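You operate a simulated robot arm through the tools that you are given. There is no shell and no other tool.

You run a simulated two-armed robot. Do the job below in one go: nothing can be reset, and whatever is moved stays where it is left.

TASK
Get the station running: side guard shut, power unlocked and on, reset, start.
Fine: in that order; the station's own reset and start buttons; one start.

The check looks at the end state, three seconds after you hand in, the way a careful person would. Anything else that was tipped, shoved, dropped, spilled or broken makes it a failure.

THE ROBOT
Two 7-joint arms with two-finger grippers on one trunk that stands fixed in place. Base frame: the origin is at the foot of the trunk, x ahead of it, y to its left, z up. Readings come in cm, degrees, newtons and seconds.
The left shoulder is at [5, 19.1, 121.7], the right one opposite. With the tool pointing down near the work surface each hand reaches from about 10 to 72 cm from the base axis, measured 20 degrees to its own side. Payload 2.69 kg a hand.
The tool frame of a hand sits at the grasp point between the pads (the TCP): z along the fingers, y along the line on which they close. The tips reach 2 cm beyond it. The gripper opens to 10 cm; its body begins 6.3 cm behind the TCP.
Orientation is that of the tool frame in the base frame, as [roll, pitch, yaw] about the fixed x, y, z axes, in that order (R = Rz(yaw) Ry(pitch) Rx(roll)). With the fingers straight down and closing along the base's y, the tool's x points along the base's -x, its y along +y and its z along -z.

THE INTERFACE
- The arms move only by the tool apply_moves. It takes "left_steps", "right_steps" or both (then of equal length, played together; a hand with none holds still); each is a list that holds one entry, the list of rows, each a list of 7 numbers: the turn, a rotation vector about the base's x, y, z in degrees, then the shift along the base's x, y, z in cm, then the finger opening in cm, from 0 to 10. In form: [[[ax, ay, az, x, y, z, fingers], ...]]. A call has 1 to 20 rows; each row is the pose to reach, as a shift and turn from the pose commanded when the call began. A row lasts 0.2 s, in which the tool goes at most 5 cm and 8.6 degrees; a call with a longer step from one row to the next is refused whole, and so is a gripper value outside its range. A pose out of reach is approached as far as the arm can. The call stops where the force on the tool passes 90 N (or 10 N more than at its start, if that is more) or the arm is blocked; 0.2 s more then pass. Each finger travels about 15.3 cm/s and halts on what it meets, pressing with about 29 N; the grip force reading is that of the motor and also rises with nothing between the fingers. The clock runs only during rows and for 0.2 s after the last one: add rows that repeat a pose to give the fingers time. The reply holds the time, the measured pose of the TCP, the force on the tool along the base axes, the opening and the grip force, in the units named above and with some noise, with the torque about the TCP (base axes, N m) and any sound that the robot's microphone picked up.
- Cameras (640 x 400 px; columns grow to the right, rows downward): "scene" is now at [11.53, 3.85, 137.78]; the picture's right is [0.47, -0.88, 0.00], its down [-0.59, -0.31, -0.75] and it looks along [0.66, 0.35, -0.66] (base axes); focal length 299 px, centre (320, 200). "left" rides on the left gripper at [7, 1.9, -9.9] in its tool frame; the picture's right is [-0.26, 0.97, 0.00], its down [-0.75, -0.20, -0.63] and it looks along [-0.61, -0.16, 0.78] (tool axes); focal length 230 px, centre (320, 200). "right" rides on the right gripper at [7, -1.9, -9.9] in its tool frame; the picture's right is [0.26, 0.97, 0.00], its down [-0.75, 0.20, -0.63] and it looks along [-0.61, 0.16, 0.78] (tool axes); focal length 230 px, centre (320, 200). There is no depth. A picture from a camera that has moved, and an enlarged one, comes with that camera's place and axes in the base frame and with its lens.
- capture(camera): a new picture of that camera. The clock stands still meanwhile.
- move_column(by): slides the trunk up (or, below 0, down) by that many cm; the arms and the scene camera ride with it, the base frame stays. It gives what a move gives, with no picture.
- turn_head(pan, tilt): turns the head with the scene camera to pan (to the left, within 80 degrees either way) and tilt (down, from -29 to 69), counted from straight ahead of the robot. It gives what a move gives.
- inspect(camera, box): a new picture of the part [left, top, right, bottom] of that camera's present view, enlarged. The clock stands still meanwhile.
- close_job(): hands the job in; it is judged then, once.

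Places have to be worked out from the pictures, the camera data and where the tool is seen. Open the grippers and draw the arms clear of the work before you hand the job in, unless the task says otherwise.

The tools are called after "Call:" by a JSON object that holds its "name" and its "arguments". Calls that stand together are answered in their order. apply_moves: Moves the arms, as the interface text tells. Its arguments: {"type":"object","properties":{"left_steps":{"type":"array"},"right_steps":{"type":"array"}},"required":[]} The other tools are called the same way: move_column (by) moves the trunk up or down; turn_head (pan, tilt) turns the head that bears the scene camera; capture (camera) takes a picture; inspect (camera, box) takes an enlarged picture of a part of a camera's view; close_job () hands the job in.

At the start:

```text
t: 0.0
left_ee_pos: [32.42, 36.16, 118.46]
left_orientation: [179.9, 0.0, 180.0]
left_wrist_force: [0.4, 0.3, 0.4]
left_wrist_torque: [0.01, 0.01, 0.01]
left_gripper_width: 9.99
left_finger_force: 0.0
right_ee_pos: [37.71, 0.34, 119.7]
right_orientation: [-180.0, -0.1, 179.9]
right_wrist_force: [0.7, -0.3, 0.0]
right_wrist_torque: [0.04, -0.02, 0.04]
right_gripper_width: 9.99
right_finger_force: 0.0
trunk travel left (down, up): [-27.5, 4.8]
head pan, tilt (commanded): [27.9, 41.5]
```

scene: 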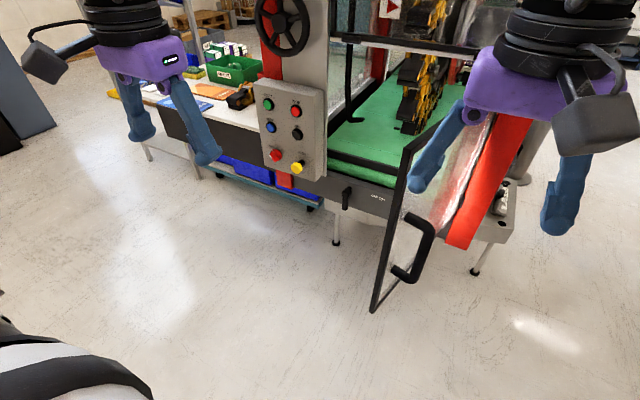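
right: 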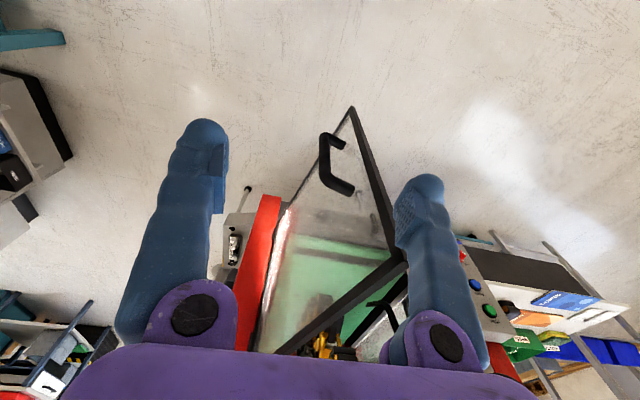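
left: 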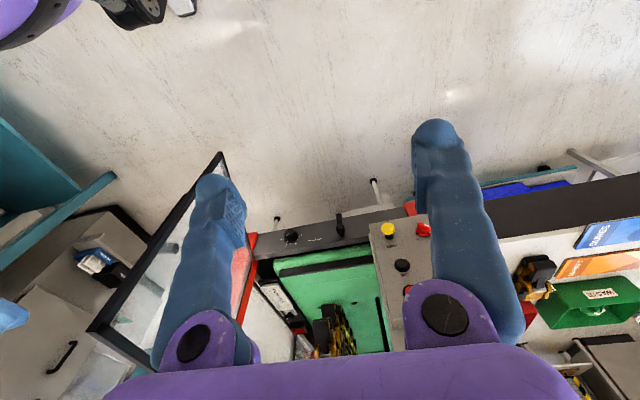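

I'll begin by looking closely at the station: the panel, the guard door, and the handwheel/power switch.

Call:
{"name": "inspect", "arguments": {"camera": "scene", "box": [230, 60, 350, 200]}}

Call:
{"name": "inspect", "arguments": {"camera": "scene", "box": [320, 100, 560, 320]}}

Call:
{"name": "inspect", "arguments": {"camera": "scene", "box": [220, 0, 480, 160]}}

```text
2.86 times, centred on (290, 130) of scene
camera zoom: at [11.53, 3.85, 137.78], right [0.47, -0.88, 0.0], down [-0.59, -0.31, -0.75], along [0.66, 0.35, -0.66], focal length 855 px, centre (406, 400)
```

zoom: 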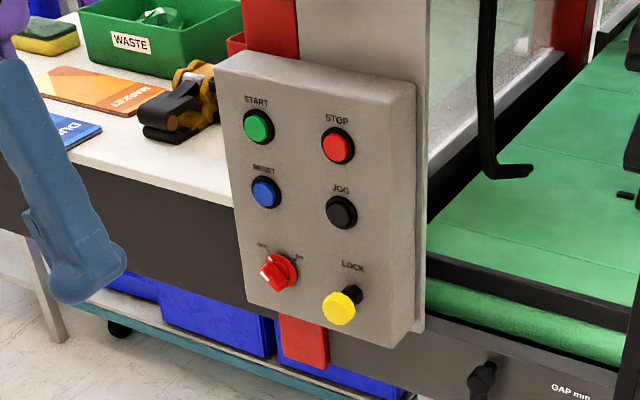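

```text
1.82 times, centred on (440, 210) of scene
camera zoom: at [11.53, 3.85, 137.78], right [0.47, -0.88, 0.0], down [-0.59, -0.31, -0.75], along [0.66, 0.35, -0.66], focal length 544 px, centre (102, 182)
```

zoom: 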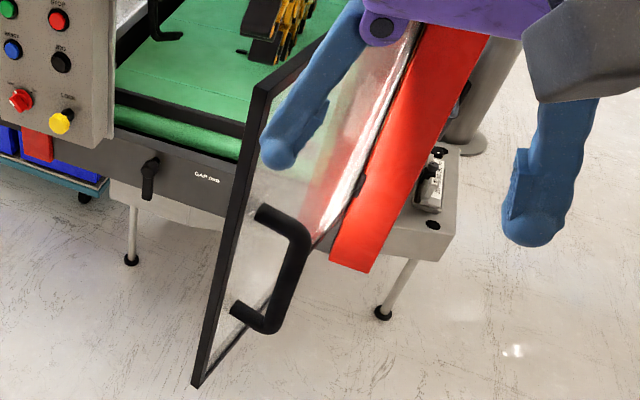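

```text
2.46 times, centred on (350, 80) of scene
camera zoom: at [11.53, 3.85, 137.78], right [0.47, -0.88, 0.0], down [-0.59, -0.31, -0.75], along [0.66, 0.35, -0.66], focal length 737 px, centre (246, 495)
```

zoom: 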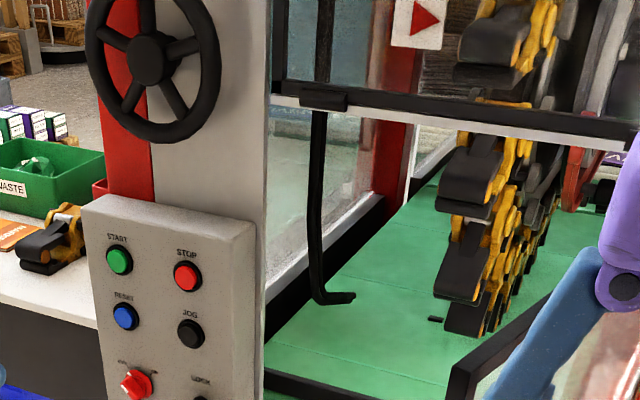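

The panel shows START, STOP, RESET, JOG, a red rotary OFF/ON and a yellow LOCK; the hinged clear door with a black handle seems to be the open guard. I'll turn the head to look at the surroundings and the rest of the station.

Call:
{"name": "turn_head", "arguments": {"pan": 0, "tilt": 35}}

Call:
{"name": "capture", "arguments": {"camera": "scene"}}

Call:
{"name": "turn_head", "arguments": {"pan": 28, "tilt": 10}}

Call:
{"name": "capture", "arguments": {"camera": "scene"}}

```text
t: 0.9
left_ee_pos: [32.32, 36.33, 118.32]
left_orientation: [180.0, 0.0, -180.0]
left_wrist_force: [0.0, 0.0, 0.0]
left_wrist_torque: [0.01, 0.02, 0.01]
left_gripper_width: 9.96
left_finger_force: 0.0
right_ee_pos: [37.61, 0.36, 119.59]
right_orientation: [179.9, 0.1, -180.0]
right_wrist_force: [-0.1, -0.4, 0.5]
right_wrist_torque: [0.01, -0.01, 0.0]
right_gripper_width: 9.97
right_finger_force: 0.0
trunk travel left (down, up): [-27.5, 4.8]
head pan, tilt (commanded): [0.0, 35.0]
```

```text
taken
camera scene: at [12.92, -0.07, 138.76], right [0.0, -1.0, 0.0], down [-0.57, 0.0, -0.82], along [0.82, 0.0, -0.57], focal length 299 px, centre (320, 200)
```

scene: 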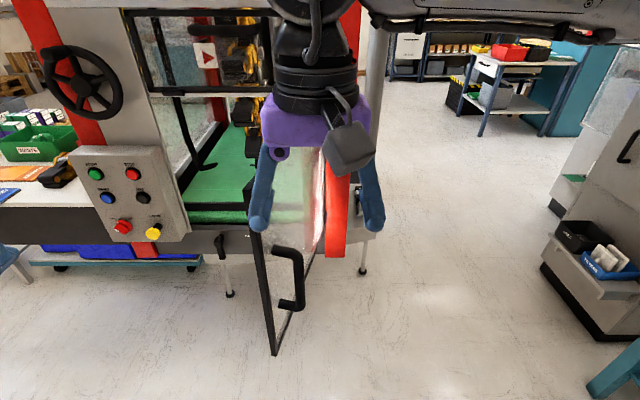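

```text
t: 1.9
left_ee_pos: [32.33, 36.14, 118.43]
left_orientation: [180.0, 0.0, -180.0]
left_wrist_force: [-0.5, 0.3, 0.6]
left_wrist_torque: [-0.01, -0.01, -0.03]
left_gripper_width: 10.0
left_finger_force: 0.1
right_ee_pos: [37.6, 0.34, 119.62]
right_orientation: [180.0, 0.0, -180.0]
right_wrist_force: [-0.1, 1.0, 0.1]
right_wrist_torque: [0.0, -0.01, 0.01]
right_gripper_width: 9.97
right_finger_force: 0.1
trunk travel left (down, up): [-27.5, 4.8]
head pan, tilt (commanded): [28.0, 10.0]
```

```text
taken
camera scene: at [12.33, 4.28, 142.77], right [0.47, -0.88, 0.0], down [-0.15, -0.08, -0.98], along [0.87, 0.46, -0.17], focal length 299 px, centre (320, 200)
```

scene: 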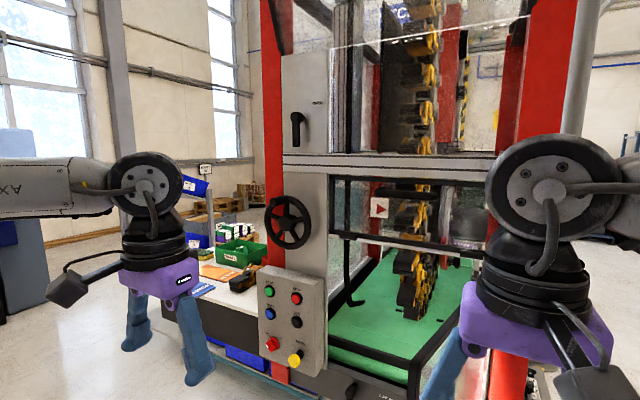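

There's another grey box with a lever above the handwheel. I'll inspect it, plus the front opening and the panel from this view.

Call:
{"name": "inspect", "arguments": {"camera": "scene", "box": [250, 40, 350, 180]}}

Call:
{"name": "inspect", "arguments": {"camera": "scene", "box": [240, 180, 360, 400]}}

Call:
{"name": "inspect", "arguments": {"camera": "scene", "box": [320, 140, 520, 300]}}

```text
2.86 times, centred on (300, 110) of scene
camera zoom: at [12.33, 4.28, 142.77], right [0.47, -0.88, 0.0], down [-0.15, -0.08, -0.98], along [0.87, 0.46, -0.17], focal length 855 px, centre (377, 457)
```

zoom: 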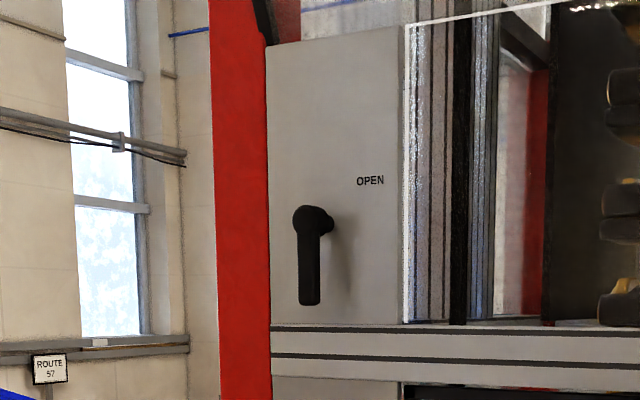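

```text
1.82 times, centred on (300, 290) of scene
camera zoom: at [12.33, 4.28, 142.77], right [0.47, -0.88, 0.0], down [-0.15, -0.08, -0.98], along [0.87, 0.46, -0.17], focal length 544 px, centre (356, 36)
```

zoom: 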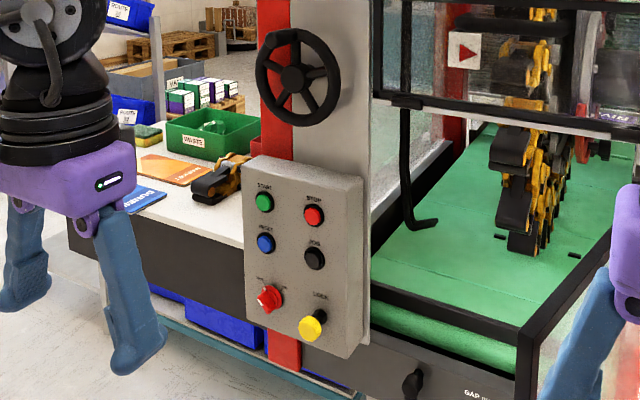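

```text
2.50 times, centred on (420, 220) of scene
camera zoom: at [12.33, 4.28, 142.77], right [0.47, -0.88, 0.0], down [-0.15, -0.08, -0.98], along [0.87, 0.46, -0.17], focal length 748 px, centre (70, 150)
```

zoom: 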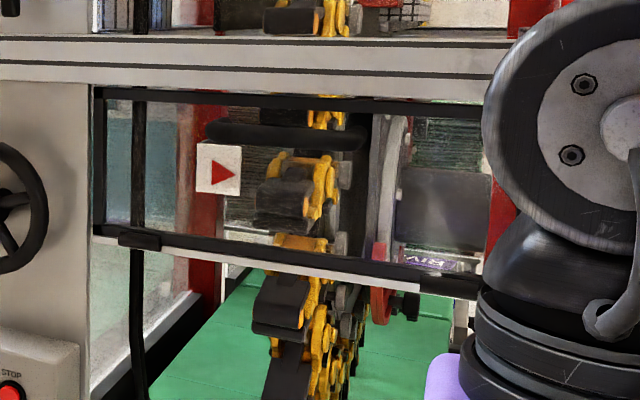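

The door's free edge works out around [43, 8.5], z 81–120, hinged near the right red post at about [76, -4]. I'll draw the right arm back and to the right so that it no longer blocks the view.

Call:
{"name": "apply_moves", "arguments": {"right_steps": [[[0, 0, 0, -4, 0, 0, 10], [0, 0, 0, -6, -4, 0, 10], [0, 0, 0, -7, -8, 0, 10], [0, 0, 0, -8, -12, 0, 10], [0, 0, 0, -8, -16, 0, 10], [0, 0, 0, -8, -20, 0, 10], [0, 0, 0, -8, -24, 0, 10], [0, 0, 0, -8, -26, 0, 10]]]}}

Call:
{"name": "turn_head", "arguments": {"pan": 20, "tilt": 30}}

Call:
{"name": "capture", "arguments": {"camera": "scene"}}

Call:
{"name": "capture", "arguments": {"camera": "right"}}

```text
t: 3.6
left_ee_pos: [32.37, 36.17, 118.44]
left_orientation: [-180.0, -0.1, 180.0]
left_wrist_force: [0.3, -0.6, 0.5]
left_wrist_torque: [0.01, -0.02, 0.0]
left_gripper_width: 10.02
left_finger_force: 0.1
right_ee_pos: [29.7, -25.72, 119.65]
right_orientation: [-180.0, 0.0, 179.9]
right_wrist_force: [0.4, 0.2, 0.2]
right_wrist_torque: [0.01, 0.0, 0.03]
right_gripper_width: 9.99
right_finger_force: 0.1
trunk travel left (down, up): [-27.5, 4.8]
head pan, tilt (commanded): [28.0, 10.0]
```

```text
t: 4.5
left_ee_pos: [32.37, 36.23, 118.36]
left_orientation: [180.0, -0.1, -180.0]
left_wrist_force: [0.2, 0.2, 0.5]
left_wrist_torque: [0.04, -0.02, -0.01]
left_gripper_width: 10.04
left_finger_force: 0.0
right_ee_pos: [29.69, -25.71, 119.68]
right_orientation: [180.0, 0.0, -179.9]
right_wrist_force: [-0.1, 0.2, 0.3]
right_wrist_torque: [0.04, 0.0, -0.01]
right_gripper_width: 10.01
right_finger_force: 0.0
trunk travel left (down, up): [-27.5, 4.8]
head pan, tilt (commanded): [20.0, 30.0]
```

```text
taken
camera scene: at [12.6, 3.01, 139.55], right [0.34, -0.94, 0.0], down [-0.47, -0.17, -0.87], along [0.81, 0.3, -0.5], focal length 299 px, centre (320, 200)
```

scene: 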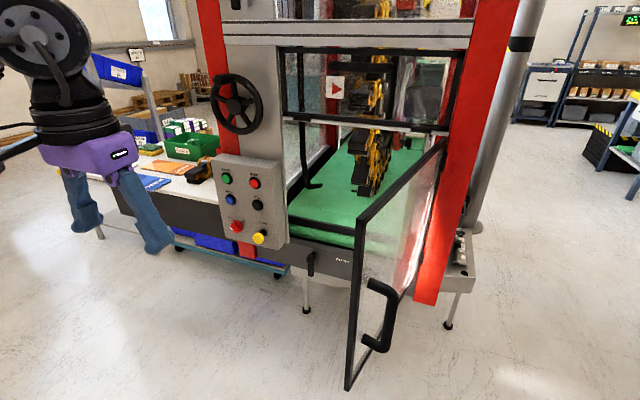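

```text
taken
camera right: at [22.79, -27.53, 129.56], right [-0.26, 0.97, 0.0], down [0.75, 0.2, 0.63], along [0.61, 0.16, -0.78], focal length 230 px, centre (320, 200)
```

right: 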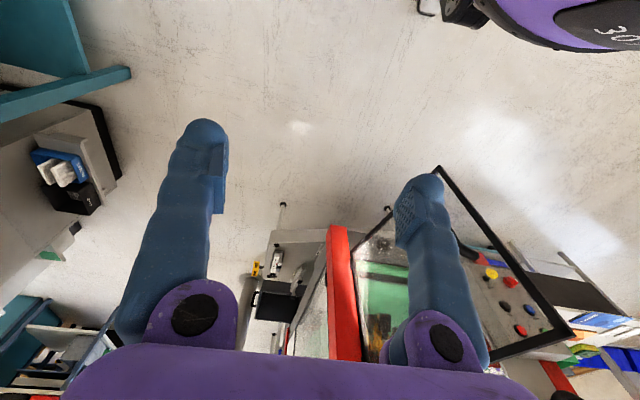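

Clear view now. I'll zoom into the door, its hinge, the upper framed panel with the arrow, and the box on the right side.

Call:
{"name": "inspect", "arguments": {"camera": "scene", "box": [270, 30, 480, 160]}}

Call:
{"name": "inspect", "arguments": {"camera": "scene", "box": [330, 130, 490, 400]}}

Call:
{"name": "inspect", "arguments": {"camera": "scene", "box": [200, 140, 310, 280]}}

Call:
{"name": "inspect", "arguments": {"camera": "scene", "box": [400, 200, 500, 310]}}

```text
3.05 times, centred on (375, 95) of scene
camera zoom: at [12.6, 3.01, 139.55], right [0.34, -0.94, 0.0], down [-0.47, -0.17, -0.87], along [0.81, 0.3, -0.5], focal length 912 px, centre (152, 520)
```

zoom: 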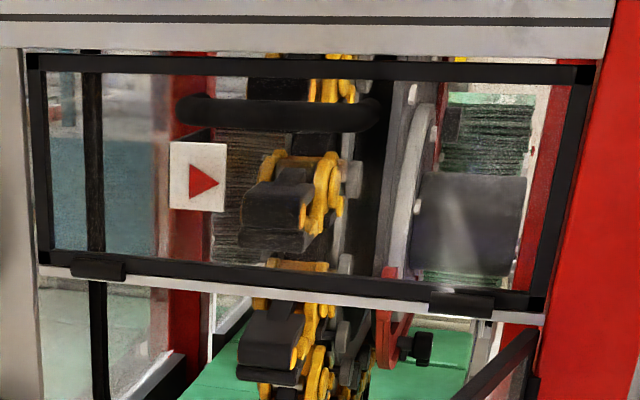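

```text
1.48 times, centred on (410, 265) of scene
camera zoom: at [12.6, 3.01, 139.55], right [0.34, -0.94, 0.0], down [-0.47, -0.17, -0.87], along [0.81, 0.3, -0.5], focal length 443 px, centre (187, 104)
```

zoom: 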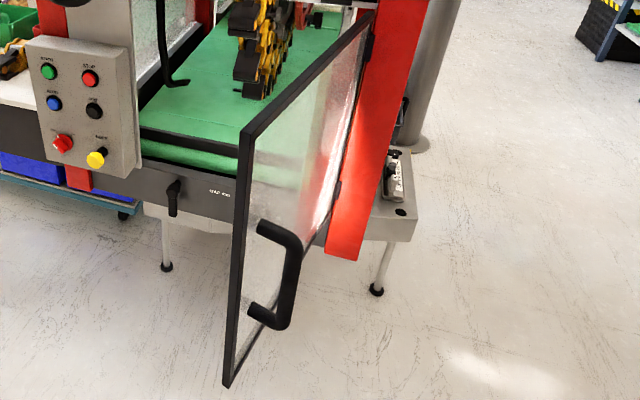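

```text
2.86 times, centred on (255, 210) of scene
camera zoom: at [12.6, 3.01, 139.55], right [0.34, -0.94, 0.0], down [-0.47, -0.17, -0.87], along [0.81, 0.3, -0.5], focal length 855 px, centre (506, 171)
```

zoom: 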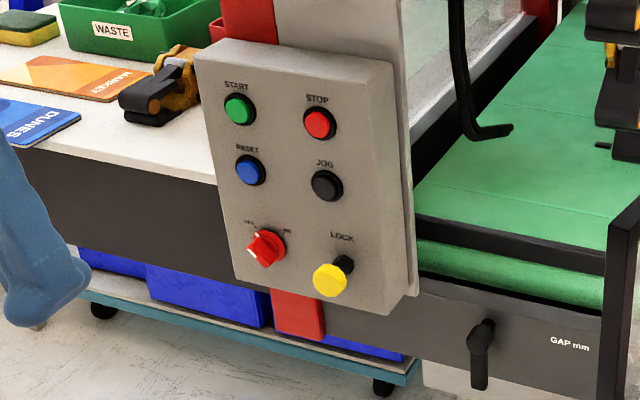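

```text
3.64 times, centred on (450, 255) of scene
camera zoom: at [12.6, 3.01, 139.55], right [0.34, -0.94, 0.0], down [-0.47, -0.17, -0.87], along [0.81, 0.3, -0.5], focal length 1088 px, centre (-153, 0)
```

zoom: 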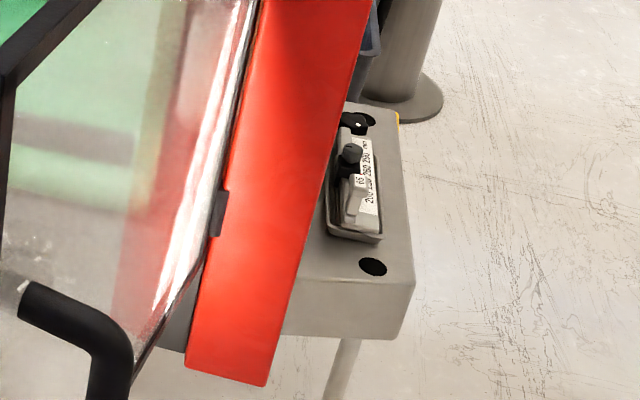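

The hinged clear door on the right post is the side guard, and it closes across the front opening. I'll tilt the left hand and bring it nearer the control panel to look at the knobs and the LOCK with its camera.

Call:
{"name": "apply_moves", "arguments": {"left_steps": [[[0, -5.6, 0, 1, 0.8, -2.2, 10], [0, -11.2, 0, 2, 1.6, -4.4, 10], [0, -16.8, 0, 3, 2.4, -6.6, 10], [0, -22.4, 0, 4, 3.2, -8.8, 10], [0, -28, 0, 5, 4, -11, 10], [0, -33.6, 0, 6, 4.8, -13.2, 10], [0, -39.2, 0, 7, 5.6, -15.4, 10], [0, -45, 0, 8, 6.4, -18, 10], [0, -45, 0, 8, 6.4, -18, 10]]]}}

Call:
{"name": "capture", "arguments": {"camera": "left"}}

Call:
{"name": "inspect", "arguments": {"camera": "left", "box": [220, 100, 420, 300]}}

```text
t: 6.5
left_ee_pos: [40.45, 42.94, 100.47]
left_orientation: [-179.9, 45.0, 180.0]
left_wrist_force: [0.2, -0.2, -0.2]
left_wrist_torque: [0.0, 0.02, 0.01]
left_gripper_width: 10.0
left_finger_force: 0.1
right_ee_pos: [29.68, -25.81, 119.7]
right_orientation: [-179.9, 0.1, -179.9]
right_wrist_force: [0.2, -0.1, 0.0]
right_wrist_torque: [0.04, -0.03, -0.01]
right_gripper_width: 10.0
right_finger_force: 0.0
trunk travel left (down, up): [-27.5, 4.8]
head pan, tilt (commanded): [20.0, 30.0]
```

```text
taken
camera left: at [28.58, 44.8, 102.5], right [0.18, 0.97, 0.18], down [0.09, -0.2, 0.98], along [0.98, -0.16, -0.12], focal length 230 px, centre (320, 200)
```

left: 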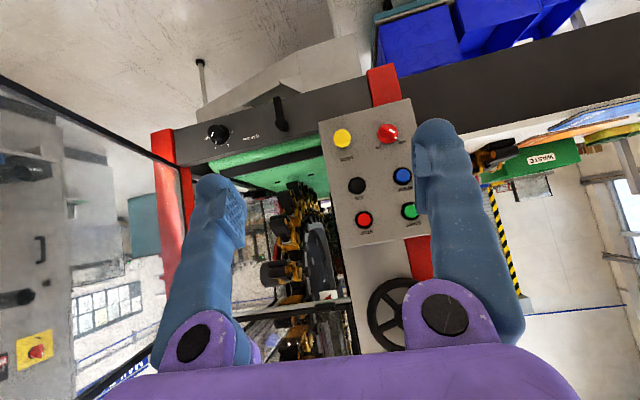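

```text
2.00 times, centred on (320, 200) of left
camera zoom: at [28.58, 44.8, 102.5], right [0.18, 0.97, 0.18], down [0.09, -0.2, 0.98], along [0.98, -0.16, -0.12], focal length 460 px, centre (320, 200)
```

zoom: 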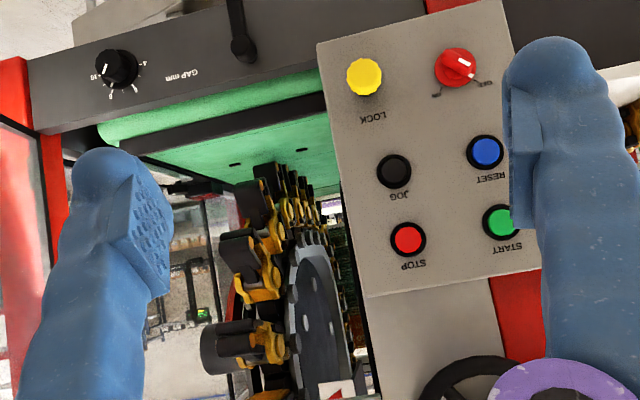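

The panel faces almost straight along -x. By triangulation: START ≈ [75.2, 54.3, 102.5], RESET ≈ [74.9, 54.1, 95.5], POWER ≈ [73.8, 53.1, 87], LOCK knob face ≈ [71.9, 44.2, 86.2]. I'll zoom in on the power and lock knobs and the door's mating side.

Call:
{"name": "inspect", "arguments": {"camera": "left", "box": [315, 90, 425, 170]}}

Call:
{"name": "inspect", "arguments": {"camera": "left", "box": [150, 90, 340, 260]}}

Call:
{"name": "inspect", "arguments": {"camera": "scene", "box": [220, 205, 280, 255]}}

```text
5.00 times, centred on (370, 130) of left
camera zoom: at [28.58, 44.8, 102.5], right [0.18, 0.97, 0.18], down [0.09, -0.2, 0.98], along [0.98, -0.16, -0.12], focal length 1150 px, centre (70, 550)
```

zoom: 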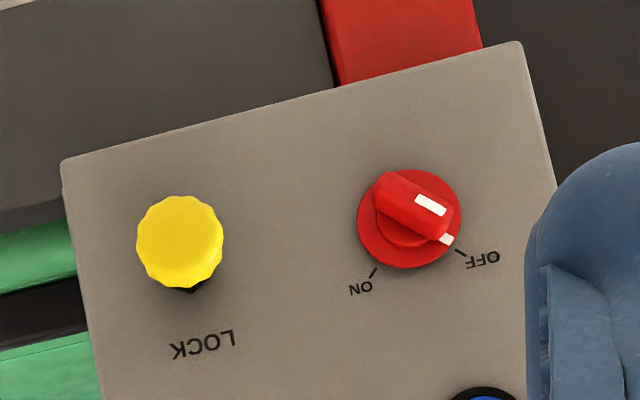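

```text
2.35 times, centred on (245, 175) of left
camera zoom: at [28.58, 44.8, 102.5], right [0.18, 0.97, 0.18], down [0.09, -0.2, 0.98], along [0.98, -0.16, -0.12], focal length 541 px, centre (496, 259)
```

zoom: 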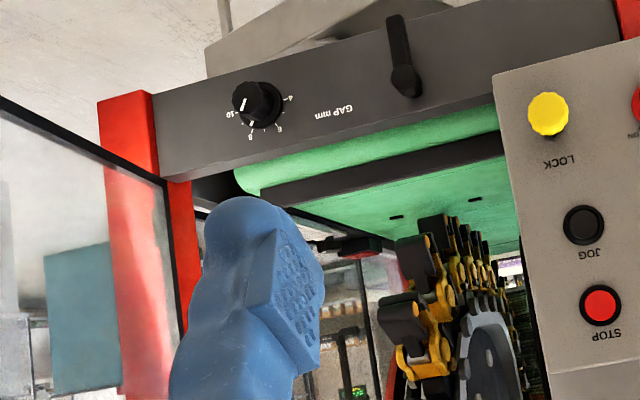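

```text
8.00 times, centred on (250, 230) of scene
camera zoom: at [12.6, 2.97, 139.54], right [0.34, -0.94, 0.0], down [-0.47, -0.17, -0.87], along [0.81, 0.3, -0.5], focal length 2394 px, centre (880, -40)
```

zoom: 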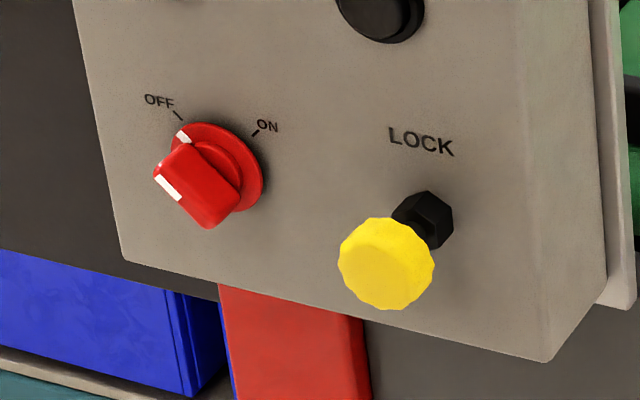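

The LOCK is a spring-type pull plunger (hex body with yellow knob), and the red knob's pointer sits at OFF with ON about 80–90° clockwise. The guard comes first: I'll turn the right hand to point forward with fingers closed, well clear of the door.

Call:
{"name": "apply_moves", "arguments": {"right_steps": [[[0, -8.2, 0, 1.4, 0.3, -0.9, 8], [0, -16.4, 0, 2.8, 0.6, -1.8, 6], [0, -24.6, 0, 4.2, 0.9, -2.7, 4], [0, -32.8, 0, 5.6, 1.2, -3.6, 2], [0, -41, 0, 7, 1.5, -4.5, 0], [0, -49.2, 0, 8.4, 1.8, -5.4, 0], [0, -57.4, 0, 9.8, 2.1, -6.3, 0], [0, -65.6, 0, 11.2, 2.4, -7.2, 0], [0, -73.8, 0, 12.6, 2.7, -8.1, 0], [0, -82, 0, 14, 3, -9, 0], [0, -90, 0, 15, 3, -9.5, 0], [0, -90, 0, 15, 3, -9.5, 0]]]}}

Call:
{"name": "capture", "arguments": {"camera": "scene"}}

Call:
{"name": "capture", "arguments": {"camera": "right"}}

```text
t: 9.1
left_ee_pos: [40.53, 42.87, 100.47]
left_orientation: [-180.0, 45.0, 180.0]
left_wrist_force: [-0.3, -0.3, -0.3]
left_wrist_torque: [0.01, -0.02, -0.01]
left_gripper_width: 10.0
left_finger_force: 0.1
right_ee_pos: [47.58, -22.48, 112.03]
right_orientation: [-180.0, 67.2, 179.9]
right_wrist_force: [-0.5, 0.0, 0.7]
right_wrist_torque: [-0.01, 0.0, -0.01]
right_gripper_width: 0.0
right_finger_force: 29.3
right hand out of reach, approached as far as the arm can: row 4, 5, 6, 7, 8, 9, 10, 11, 12
trunk travel left (down, up): [-27.5, 4.8]
head pan, tilt (commanded): [20.0, 30.0]
```

```text
taken
camera scene: at [12.61, 3.01, 139.54], right [0.34, -0.94, 0.0], down [-0.47, -0.17, -0.87], along [0.81, 0.3, -0.5], focal length 299 px, centre (320, 200)
```

scene: 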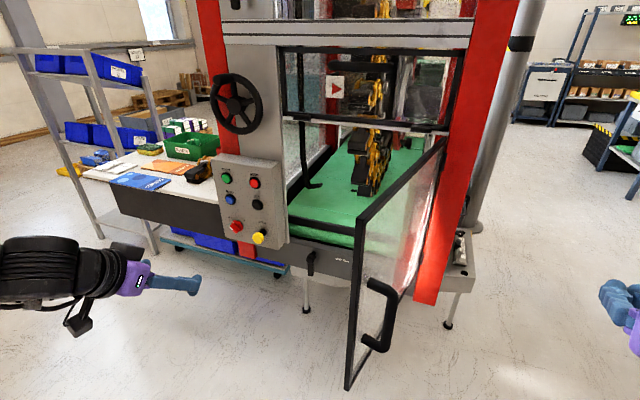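

```text
taken
camera right: at [35.79, -24.16, 109.4], right [-0.1, 0.97, -0.24], down [-0.29, 0.2, 0.94], along [0.95, 0.16, 0.26], focal length 230 px, centre (320, 200)
```

right: 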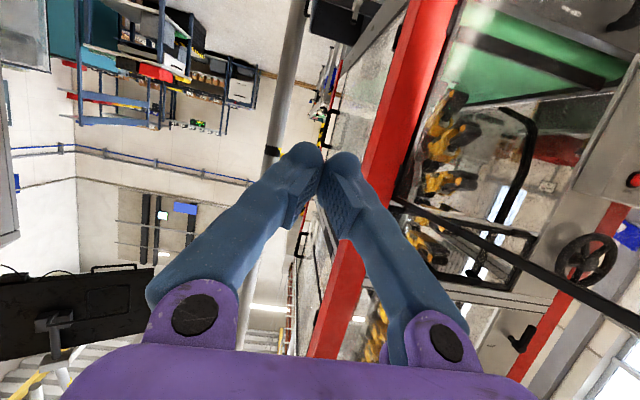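

The right arm only got to 67° pitch (pointing forward and a bit down), which is still fine for pushing. Next I'll yaw it left by 40° and bring the fingertips up near the door's outer face above the handle.

Call:
{"name": "apply_moves", "arguments": {"right_steps": [[[0, 0, 5, 0, 2, 0, 0], [0, 0, 10, 0, 4.5, 0, 0], [0, 0, 15, 0, 7, 0, 0], [0, 0, 20, 0.5, 9.5, 0, 0], [0, 0, 25, 1, 12, 0, 0], [0, 0, 30, 1.5, 14, 0, 0], [0, 0, 35, 2, 16, 0, 0], [0, 0, 40, 2, 18, 0, 0], [0, 0, 40, 2, 18, 0, 0]]]}}

Call:
{"name": "capture", "arguments": {"camera": "scene"}}

Call:
{"name": "capture", "arguments": {"camera": "right"}}

```text
t: 11.1
left_ee_pos: [40.48, 42.94, 100.46]
left_orientation: [-179.9, 45.0, -180.0]
left_wrist_force: [-0.2, 0.3, 0.2]
left_wrist_torque: [0.01, 0.0, 0.02]
left_gripper_width: 10.0
left_finger_force: 0.2
right_ee_pos: [49.45, -4.12, 112.04]
right_orientation: [179.8, 67.4, -139.9]
right_wrist_force: [-0.6, -0.4, -0.4]
right_wrist_torque: [0.0, 0.03, -0.01]
right_gripper_width: 0.0
right_finger_force: 29.3
trunk travel left (down, up): [-27.5, 4.8]
head pan, tilt (commanded): [20.0, 30.0]
```

```text
taken
camera scene: at [12.6, 3.0, 139.54], right [0.34, -0.94, 0.0], down [-0.47, -0.17, -0.87], along [0.81, 0.3, -0.5], focal length 299 px, centre (320, 200)
```

scene: 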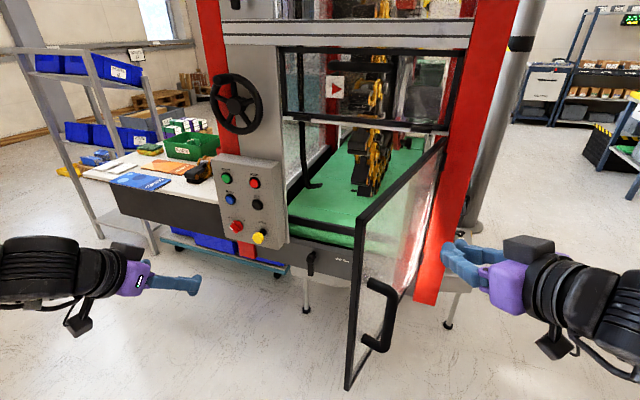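

```text
taken
camera right: at [41.68, -13.18, 109.36], right [-0.7, 0.67, -0.24], down [-0.35, -0.03, 0.94], along [0.62, 0.74, 0.26], focal length 230 px, centre (320, 200)
```

right: 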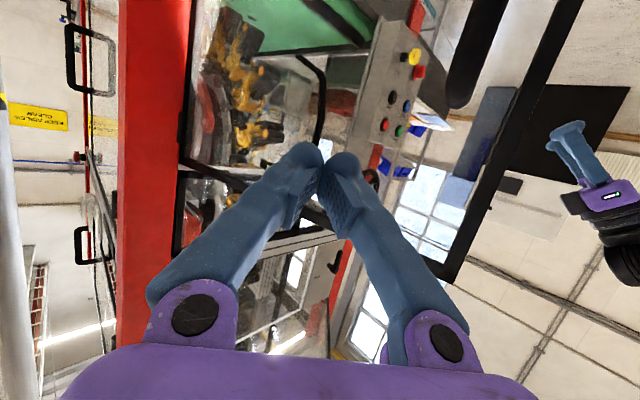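

The fingertips are about 10 cm from the door's outer face at z≈111, above the handle. I'll push slowly toward +y along the door's arc for the first ~15° and check.

Call:
{"name": "apply_moves", "arguments": {"right_steps": [[[0, 0, 0, 0, 3, 0, 0], [0, 0, 0, 0, 6, 0, 0], [0, 0, 0, 0, 8, 0, 0], [0, 0, 0, 0, 9.5, 0, 0], [0, 0, 0, 0.2, 11, 0, 0], [0, 0, 0, 0.5, 12, 0, 0], [0, 0, 0, 1.0, 13.6, 0, 0], [0, 0, 0, 1.7, 15.2, 0, 0], [0, 0, 0, 2.4, 16.7, 0, 0], [0, 0, 0, 3.2, 18.2, 0, 0]]]}}

Call:
{"name": "capture", "arguments": {"camera": "scene"}}

Call:
{"name": "capture", "arguments": {"camera": "right"}}

```text
t: 13.3
left_ee_pos: [40.42, 43.01, 100.44]
left_orientation: [179.9, 45.0, 180.0]
left_wrist_force: [0.2, 0.5, -0.1]
left_wrist_torque: [0.03, -0.04, 0.0]
left_gripper_width: 10.0
left_finger_force: 0.0
right_ee_pos: [52.53, 14.07, 112.01]
right_orientation: [-180.0, 67.2, -140.0]
right_wrist_force: [-0.2, 0.0, -0.5]
right_wrist_torque: [-0.01, 0.01, 0.01]
right_gripper_width: 0.0
right_finger_force: 29.1
trunk travel left (down, up): [-27.5, 4.8]
head pan, tilt (commanded): [20.0, 30.0]
```

```text
taken
camera scene: at [12.61, 3.05, 139.54], right [0.34, -0.94, 0.0], down [-0.47, -0.17, -0.87], along [0.81, 0.3, -0.5], focal length 299 px, centre (320, 200)
```

scene: 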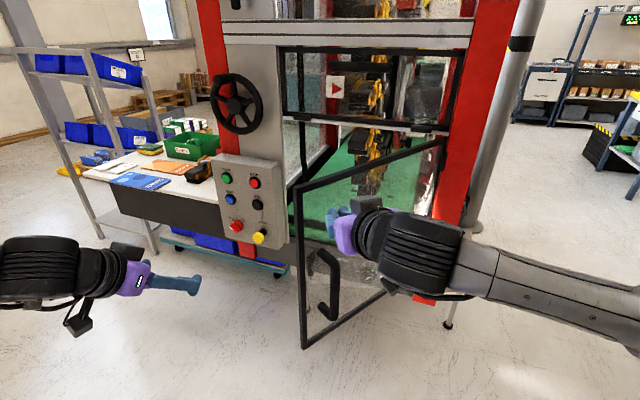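

```text
taken
camera right: at [44.7, 5.02, 109.38], right [-0.7, 0.68, -0.24], down [-0.35, -0.03, 0.94], along [0.62, 0.74, 0.26], focal length 230 px, centre (320, 200)
```

right: 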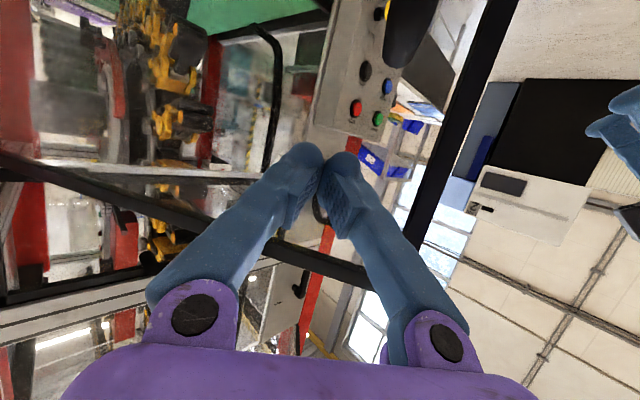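

The door has swung to about 146° (from 165°; closed is ~90°) and moves freely. I continue along the arc with the right hand as far as it comfortably reaches.

Call:
{"name": "apply_moves", "arguments": {"right_steps": [[[0, 0, 0, 1.3, 2.0, 0, 0], [0, 0, 0, 2.65, 3.8, 0, 0], [0, 0, 0, 4.1, 5.5, 0, 0], [0, 0, 0, 5.7, 7.1, 0, 0], [0, 0, 0, 7.3, 8.6, 0, 0], [0, 0, 0, 9.1, 10.0, 0, 0], [0, 0, 0, 11, 11.3, 0, 0], [0, 0, 0, 12.9, 12.4, 0, 0]]]}}

Call:
{"name": "capture", "arguments": {"camera": "scene"}}

Call:
{"name": "capture", "arguments": {"camera": "left"}}

```text
t: 15.1
left_ee_pos: [40.47, 43.08, 100.42]
left_orientation: [180.0, 45.0, 179.9]
left_wrist_force: [0.9, -0.1, 0.7]
left_wrist_torque: [-0.01, -0.03, 0.01]
left_gripper_width: 10.02
left_finger_force: 0.1
right_ee_pos: [65.47, 26.37, 112.04]
right_orientation: [-179.9, 67.2, -139.9]
right_wrist_force: [0.9, 0.5, 0.2]
right_wrist_torque: [-0.02, 0.0, -0.01]
right_gripper_width: 0.0
right_finger_force: 29.0
trunk travel left (down, up): [-27.5, 4.8]
head pan, tilt (commanded): [20.0, 30.0]
```

```text
taken
camera scene: at [12.61, 3.06, 139.54], right [0.34, -0.94, 0.0], down [-0.47, -0.17, -0.87], along [0.81, 0.3, -0.5], focal length 299 px, centre (320, 200)
```

scene: 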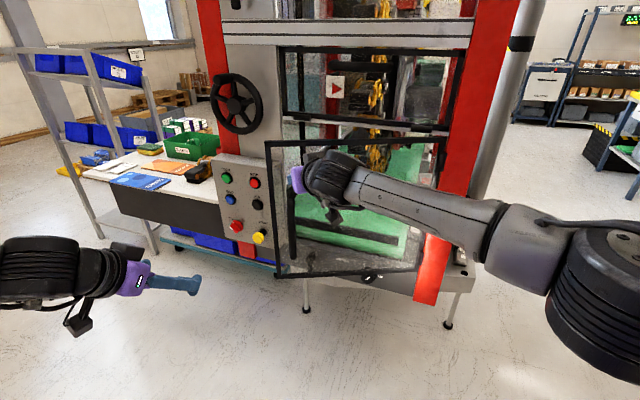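

```text
taken
camera left: at [28.61, 44.88, 102.5], right [0.18, 0.97, 0.18], down [0.09, -0.2, 0.98], along [0.98, -0.16, -0.12], focal length 230 px, centre (320, 200)
```

left: 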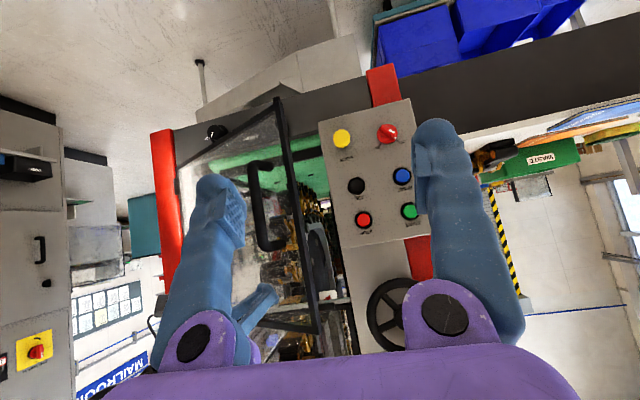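

Door is now at about 116°, and its free edge clears the panel's right side. I continue the arc with the right hand; reach is still good.

Call:
{"name": "apply_moves", "arguments": {"right_steps": [[[0, 0, 0, 2.1, 1.0, 0, 0], [0, 0, 0, 4.15, 1.85, 0, 0], [0, 0, 0, 6.3, 2.55, 0, 0], [0, 0, 0, 8.5, 3.1, 0, 0]]]}}

Call:
{"name": "capture", "arguments": {"camera": "scene"}}

Call:
{"name": "capture", "arguments": {"camera": "left"}}

```text
t: 16.1
left_ee_pos: [40.52, 43.01, 100.51]
left_orientation: [180.0, 45.0, -180.0]
left_wrist_force: [0.1, 0.0, 0.8]
left_wrist_torque: [0.0, 0.0, -0.01]
left_gripper_width: 9.99
left_finger_force: 0.1
right_ee_pos: [68.14, 26.59, 111.73]
right_orientation: [180.0, 67.2, -140.1]
right_wrist_force: [0.4, 0.5, -0.6]
right_wrist_torque: [0.0, -0.05, -0.02]
right_gripper_width: 0.0
right_finger_force: 28.8
right hand out of reach, approached as far as the arm can: row 1, 2, 3, 4
trunk travel left (down, up): [-27.5, 4.8]
head pan, tilt (commanded): [20.0, 30.0]
```

```text
taken
camera scene: at [12.6, 2.99, 139.54], right [0.34, -0.94, 0.0], down [-0.47, -0.17, -0.87], along [0.81, 0.3, -0.5], focal length 299 px, centre (320, 200)
```

scene: 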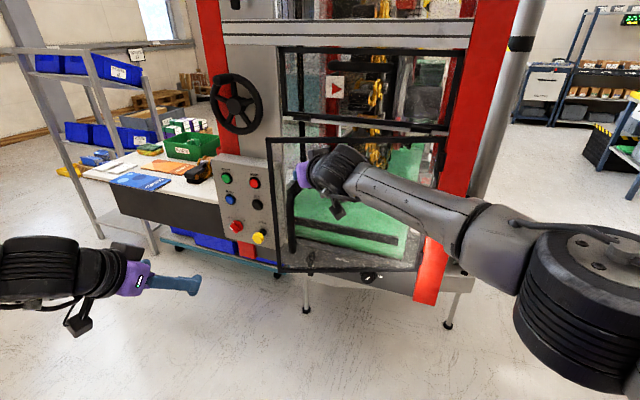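

```text
taken
camera left: at [28.6, 44.83, 102.54], right [0.18, 0.97, 0.18], down [0.09, -0.2, 0.98], along [0.98, -0.16, -0.12], focal length 230 px, centre (320, 200)
```

left: 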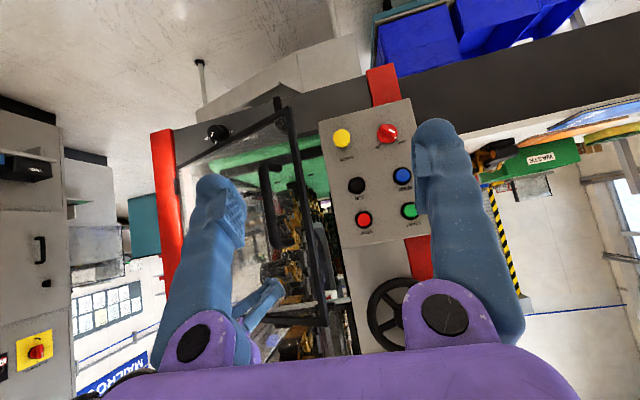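

The right arm is at its reach limit (about 79 cm from its shoulder) with the door at ~112°. I'll draw the right arm back and level the left hand with closed fingers to finish the push.

Call:
{"name": "apply_moves", "arguments": {"right_steps": [[[0, 0, 0, -3, -2, 0, 0], [0, 0, 0, -6, -6, 0, 0], [0, 0, 0, -9, -10, 0, 0], [0, 0, 0, -12, -14, 0, 0], [0, 0, 0, -14, -18, 0, 0], [0, 0, 0, -16, -22, 0, 0], [0, 0, 0, -18, -26, 0, 0], [0, 0, 0, -20, -30, 0, 0], [0, 0, 0, -22, -34, 0, 0], [0, 0, 0, -24, -38, 0, 0], [0, 0, 0, -25, -42, 0, 0]]], "left_steps": [[[0, -3.7, 0, 0.7, -0.1, 1, 8], [0, -7.4, 0, 1.4, -0.2, 2, 6], [0, -11.1, 0, 2.1, -0.3, 3, 4], [0, -14.8, 0, 2.8, -0.4, 4, 2], [0, -18.5, 0, 3.5, -0.5, 5, 0], [0, -22.2, 0, 4.2, -0.6, 6, 0], [0, -25.9, 0, 4.9, -0.7, 7, 0], [0, -29.6, 0, 5.6, -0.8, 8, 0], [0, -33.3, 0, 6.3, -0.9, 9, 0], [0, -37, 0, 7, -1, 10, 0], [0, -40, 0, 7.5, -1, 10.5, 0]]]}}

Call:
{"name": "capture", "arguments": {"camera": "scene"}}

Call:
{"name": "capture", "arguments": {"camera": "left"}}

```text
t: 18.5
left_ee_pos: [46.04, 43.31, 112.31]
left_orientation: [179.6, 85.0, 179.4]
left_wrist_force: [0.8, -0.4, 0.2]
left_wrist_torque: [0.01, 0.04, 0.02]
left_gripper_width: 0.03
left_finger_force: 29.0
left hand out of reach, approached as far as the arm can: row 5, 6, 9, 10, 11
right_ee_pos: [43.17, -15.34, 111.59]
right_orientation: [180.0, 67.3, -139.9]
right_wrist_force: [0.1, -0.2, 0.0]
right_wrist_torque: [0.02, 0.06, 0.0]
right_gripper_width: 0.0
right_finger_force: 29.0
trunk travel left (down, up): [-27.5, 4.8]
head pan, tilt (commanded): [20.0, 30.0]
```

```text
taken
camera scene: at [12.53, 2.99, 139.56], right [0.34, -0.94, 0.0], down [-0.47, -0.17, -0.87], along [0.81, 0.3, -0.5], focal length 299 px, centre (320, 200)
```

scene: 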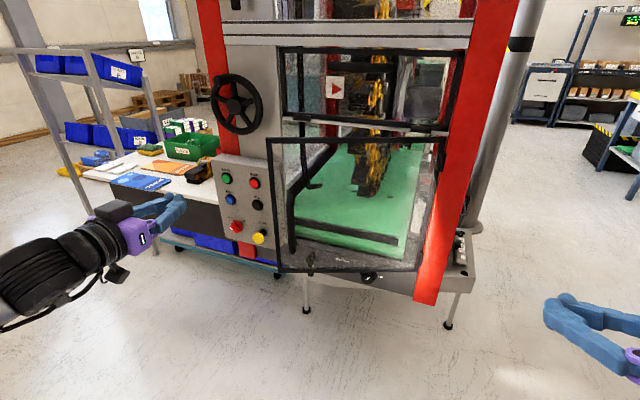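

```text
taken
camera left: at [35.69, 45.11, 106.27], right [0.02, 0.97, 0.26], down [-0.56, -0.2, 0.8], along [0.83, -0.16, 0.54], focal length 230 px, centre (320, 200)
```

left: 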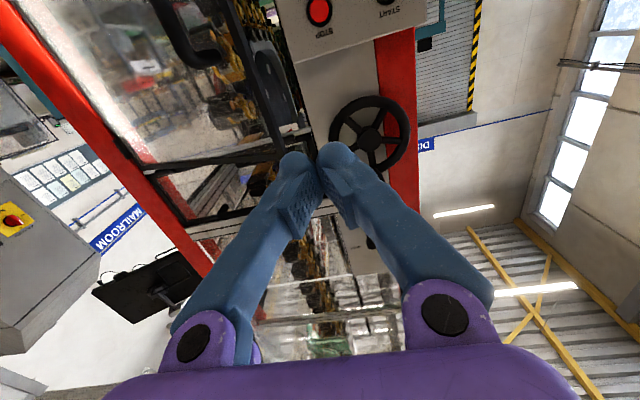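

Left hand is level at [46, 43, 112]. I'll bring its closed fingertips to just in front of the door near the free edge, above the handle.

Call:
{"name": "apply_moves", "arguments": {"left_steps": [[[0, 0, 0, 2.4, -2.8, -0.4, 0], [0, 0, 0, 5, -5.6, -0.8, 0], [0, 0, 0, 8, -8.4, -1.2, 0], [0, 0, 0, 11, -11, -1.6, 0], [0, 0, 0, 14, -11.5, -2, 0], [0, 0, 0, 16.5, -11.5, -2, 0]]]}}

Call:
{"name": "capture", "arguments": {"camera": "scene"}}

Call:
{"name": "capture", "arguments": {"camera": "left"}}

```text
t: 19.9
left_ee_pos: [49.31, 41.86, 117.45]
left_orientation: [-179.7, 85.1, -179.9]
left_wrist_force: [0.8, -0.3, 0.2]
left_wrist_torque: [-0.03, 0.01, -0.01]
left_gripper_width: 0.01
left_finger_force: 28.8
left hand out of reach, approached as far as the arm can: row 1, 2, 3, 4, 5, 6
right_ee_pos: [43.26, -15.28, 111.57]
right_orientation: [180.0, 67.3, -140.0]
right_wrist_force: [0.0, 0.1, 0.2]
right_wrist_torque: [0.02, -0.01, -0.02]
right_gripper_width: 0.0
right_finger_force: 28.7
trunk travel left (down, up): [-27.5, 4.8]
head pan, tilt (commanded): [20.0, 30.0]
```

```text
taken
camera scene: at [12.6, 3.02, 139.54], right [0.34, -0.94, 0.0], down [-0.47, -0.17, -0.87], along [0.81, 0.3, -0.5], focal length 299 px, centre (320, 200)
```

scene: 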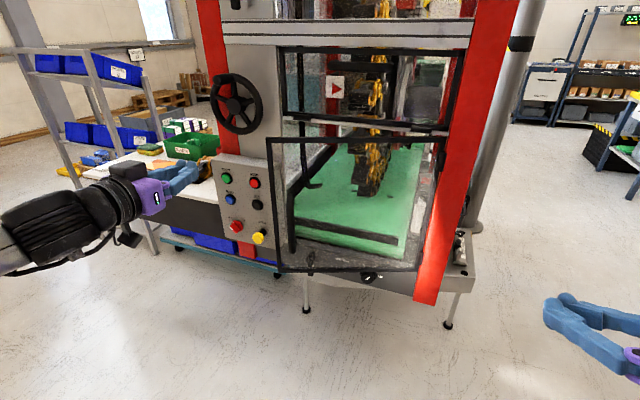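

```text
taken
camera left: at [38.89, 43.81, 111.45], right [0.03, 0.97, 0.26], down [-0.56, -0.2, 0.8], along [0.83, -0.16, 0.54], focal length 230 px, centre (320, 200)
```

left: 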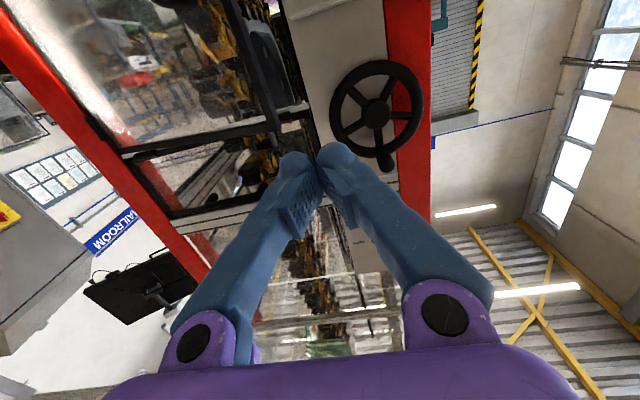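

The left arm's wrist is near its limit for a level hand at this height. Lowering the trunk will put the shoulders nearer the work height and improve reach; nothing lies under either hand.

Call:
{"name": "move_column", "arguments": {"by": -20}}

Call:
{"name": "capture", "arguments": {"camera": "scene"}}

```text
t: 22.1
left_ee_pos: [49.27, 42.01, 97.43]
left_orientation: [-180.0, 84.8, 179.9]
left_wrist_force: [-0.2, 0.5, 0.2]
left_wrist_torque: [-0.01, -0.01, -0.01]
left_gripper_width: 0.0
left_finger_force: 29.2
right_ee_pos: [43.37, -15.35, 91.43]
right_orientation: [179.8, 67.3, -140.1]
right_wrist_force: [0.4, 0.0, 0.0]
right_wrist_torque: [-0.01, 0.02, -0.01]
right_gripper_width: 0.0
right_finger_force: 29.4
trunk travel left (down, up): [-7.5, 24.8]
head pan, tilt (commanded): [20.0, 30.0]
```

```text
taken
camera scene: at [12.6, 3.01, 119.55], right [0.34, -0.94, 0.0], down [-0.47, -0.17, -0.87], along [0.81, 0.3, -0.5], focal length 299 px, centre (320, 200)
```

scene: 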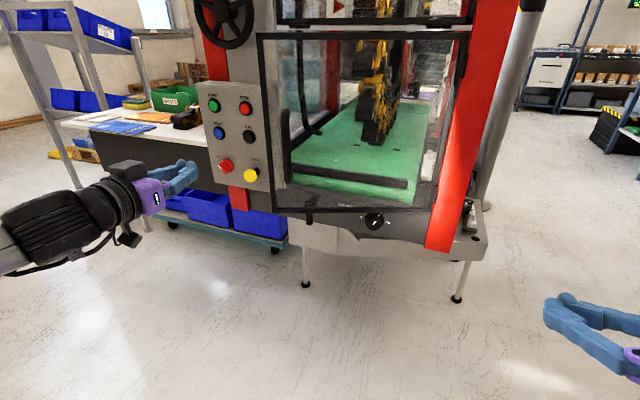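

Shoulders are now at z≈101.7. I'll raise the left hand to about z 110 and move it toward the pre-push spot in front of the door.

Call:
{"name": "apply_moves", "arguments": {"left_steps": [[[0, 0, 0, 0.5, -1.5, 3, 0], [0, 0, 0, 1.5, -3, 6, 0], [0, 0, 0, 3, -5, 9, 0], [0, 0, 0, 5, -7, 12, 0], [0, 0, 0, 7, -9, 12.5, 0], [0, 0, 0, 10, -10, 12.5, 0], [0, 0, 0, 12.5, -10, 12.5, 0]]]}}

Call:
{"name": "capture", "arguments": {"camera": "scene"}}

```text
t: 23.6
left_ee_pos: [61.78, 31.81, 110.06]
left_orientation: [180.0, 84.8, 179.9]
left_wrist_force: [0.5, 0.3, 0.4]
left_wrist_torque: [0.0, -0.01, 0.0]
left_gripper_width: 0.0
left_finger_force: 28.7
right_ee_pos: [43.29, -15.38, 91.5]
right_orientation: [179.9, 67.1, -140.1]
right_wrist_force: [-0.3, 0.5, -0.6]
right_wrist_torque: [0.0, 0.0, 0.01]
right_gripper_width: 0.0
right_finger_force: 29.1
trunk travel left (down, up): [-7.5, 24.8]
head pan, tilt (commanded): [20.0, 30.0]
```

```text
taken
camera scene: at [12.63, 3.01, 119.53], right [0.34, -0.94, 0.0], down [-0.47, -0.17, -0.87], along [0.81, 0.3, -0.5], focal length 299 px, centre (320, 200)
```

scene: 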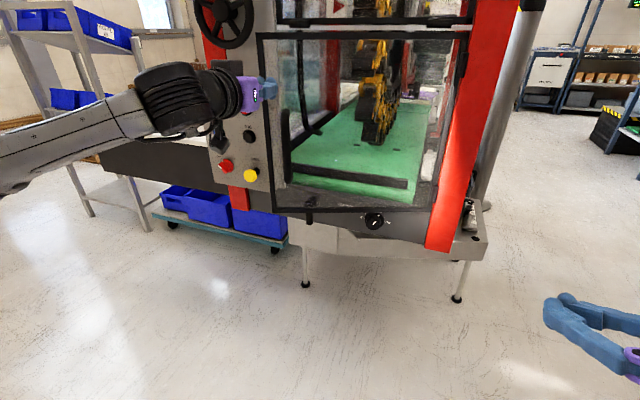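

In position with the tips ~4 cm from the door. I push straight along +x in small steps, watching the force.

Call:
{"name": "apply_moves", "arguments": {"left_steps": [[[0, 0, 0, 2, 0, 0, 0], [0, 0, 0, 4, 0, 0, 0], [0, 0, 0, 5.5, 0, 0, 0], [0, 0, 0, 7, 0, 0, 0], [0, 0, 0, 8.5, 0, 0, 0], [0, 0, 0, 10, 0, 0, 0], [0, 0, 0, 11.5, 0, 0, 0]]]}}

Call:
{"name": "capture", "arguments": {"camera": "scene"}}

Call:
{"name": "capture", "arguments": {"camera": "left"}}

```text
t: 25.2
left_ee_pos: [73.41, 31.87, 109.85]
left_orientation: [-179.7, 84.9, -179.9]
left_wrist_force: [-0.1, -0.3, 0.5]
left_wrist_torque: [-0.01, -0.03, -0.02]
left_gripper_width: 0.0
left_finger_force: 28.8
right_ee_pos: [43.32, -15.33, 91.58]
right_orientation: [179.9, 67.2, -140.1]
right_wrist_force: [-0.7, -0.2, 0.2]
right_wrist_torque: [0.02, 0.02, -0.01]
right_gripper_width: 0.0
right_finger_force: 29.2
trunk travel left (down, up): [-7.5, 24.8]
head pan, tilt (commanded): [20.0, 30.0]
```

```text
taken
camera scene: at [12.62, 3.01, 119.54], right [0.34, -0.94, 0.0], down [-0.47, -0.17, -0.87], along [0.81, 0.3, -0.5], focal length 299 px, centre (320, 200)
```

scene: 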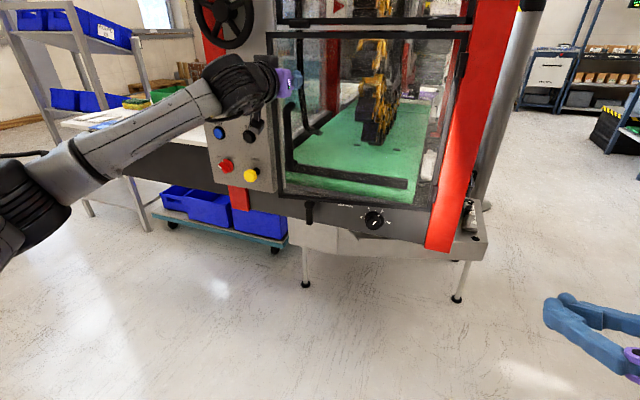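

```text
taken
camera left: at [62.99, 33.76, 103.85], right [0.03, 0.97, 0.26], down [-0.56, -0.2, 0.8], along [0.83, -0.16, 0.54], focal length 230 px, centre (320, 200)
```

left: 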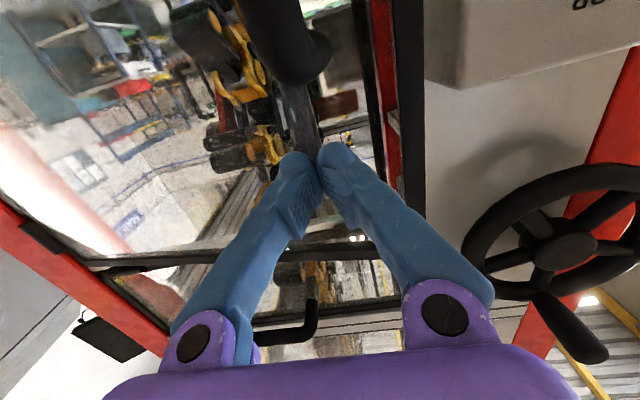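

The door is almost shut and the tips rest on the upper free-edge area above the handle. Continue in 1 cm steps until resistance shows.

Call:
{"name": "apply_moves", "arguments": {"left_steps": [[[0, 0, 0, 1, 0, 0, 0], [0, 0, 0, 2, 0, 0, 0], [0, 0, 0, 3, 0, 0, 0], [0, 0, 0, 4, 0, 0, 0]]]}}

Call:
{"name": "capture", "arguments": {"camera": "scene"}}

Call:
{"name": "capture", "arguments": {"camera": "left"}}

```text
t: 26.2
left_ee_pos: [77.38, 31.87, 110.04]
left_orientation: [180.0, 84.9, 179.8]
left_wrist_force: [-0.4, -0.9, -0.9]
left_wrist_torque: [-0.03, -0.02, -0.01]
left_gripper_width: 0.01
left_finger_force: 29.1
right_ee_pos: [43.41, -15.39, 91.47]
right_orientation: [179.9, 67.2, -140.0]
right_wrist_force: [0.0, -0.6, -0.3]
right_wrist_torque: [-0.01, 0.01, 0.03]
right_gripper_width: 0.0
right_finger_force: 29.0
trunk travel left (down, up): [-7.5, 24.8]
head pan, tilt (commanded): [20.0, 30.0]
```

```text
taken
camera scene: at [12.61, 3.01, 119.54], right [0.34, -0.94, 0.0], down [-0.47, -0.17, -0.87], along [0.81, 0.3, -0.5], focal length 299 px, centre (320, 200)
```

scene: 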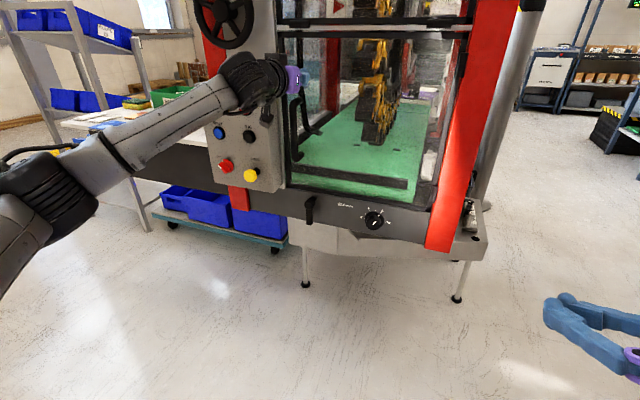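

```text
taken
camera left: at [66.95, 33.82, 103.92], right [0.03, 0.97, 0.26], down [-0.56, -0.2, 0.8], along [0.83, -0.17, 0.54], focal length 230 px, centre (320, 200)
```

left: 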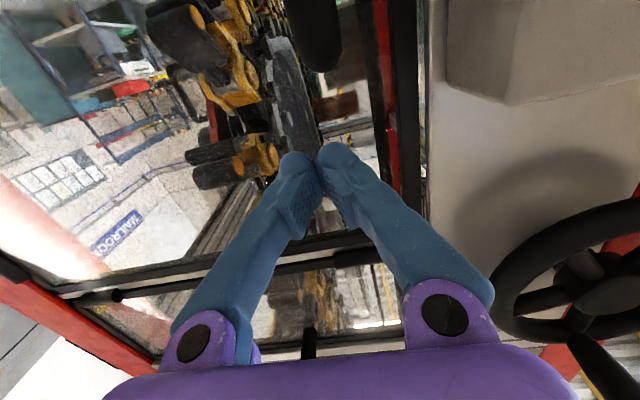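

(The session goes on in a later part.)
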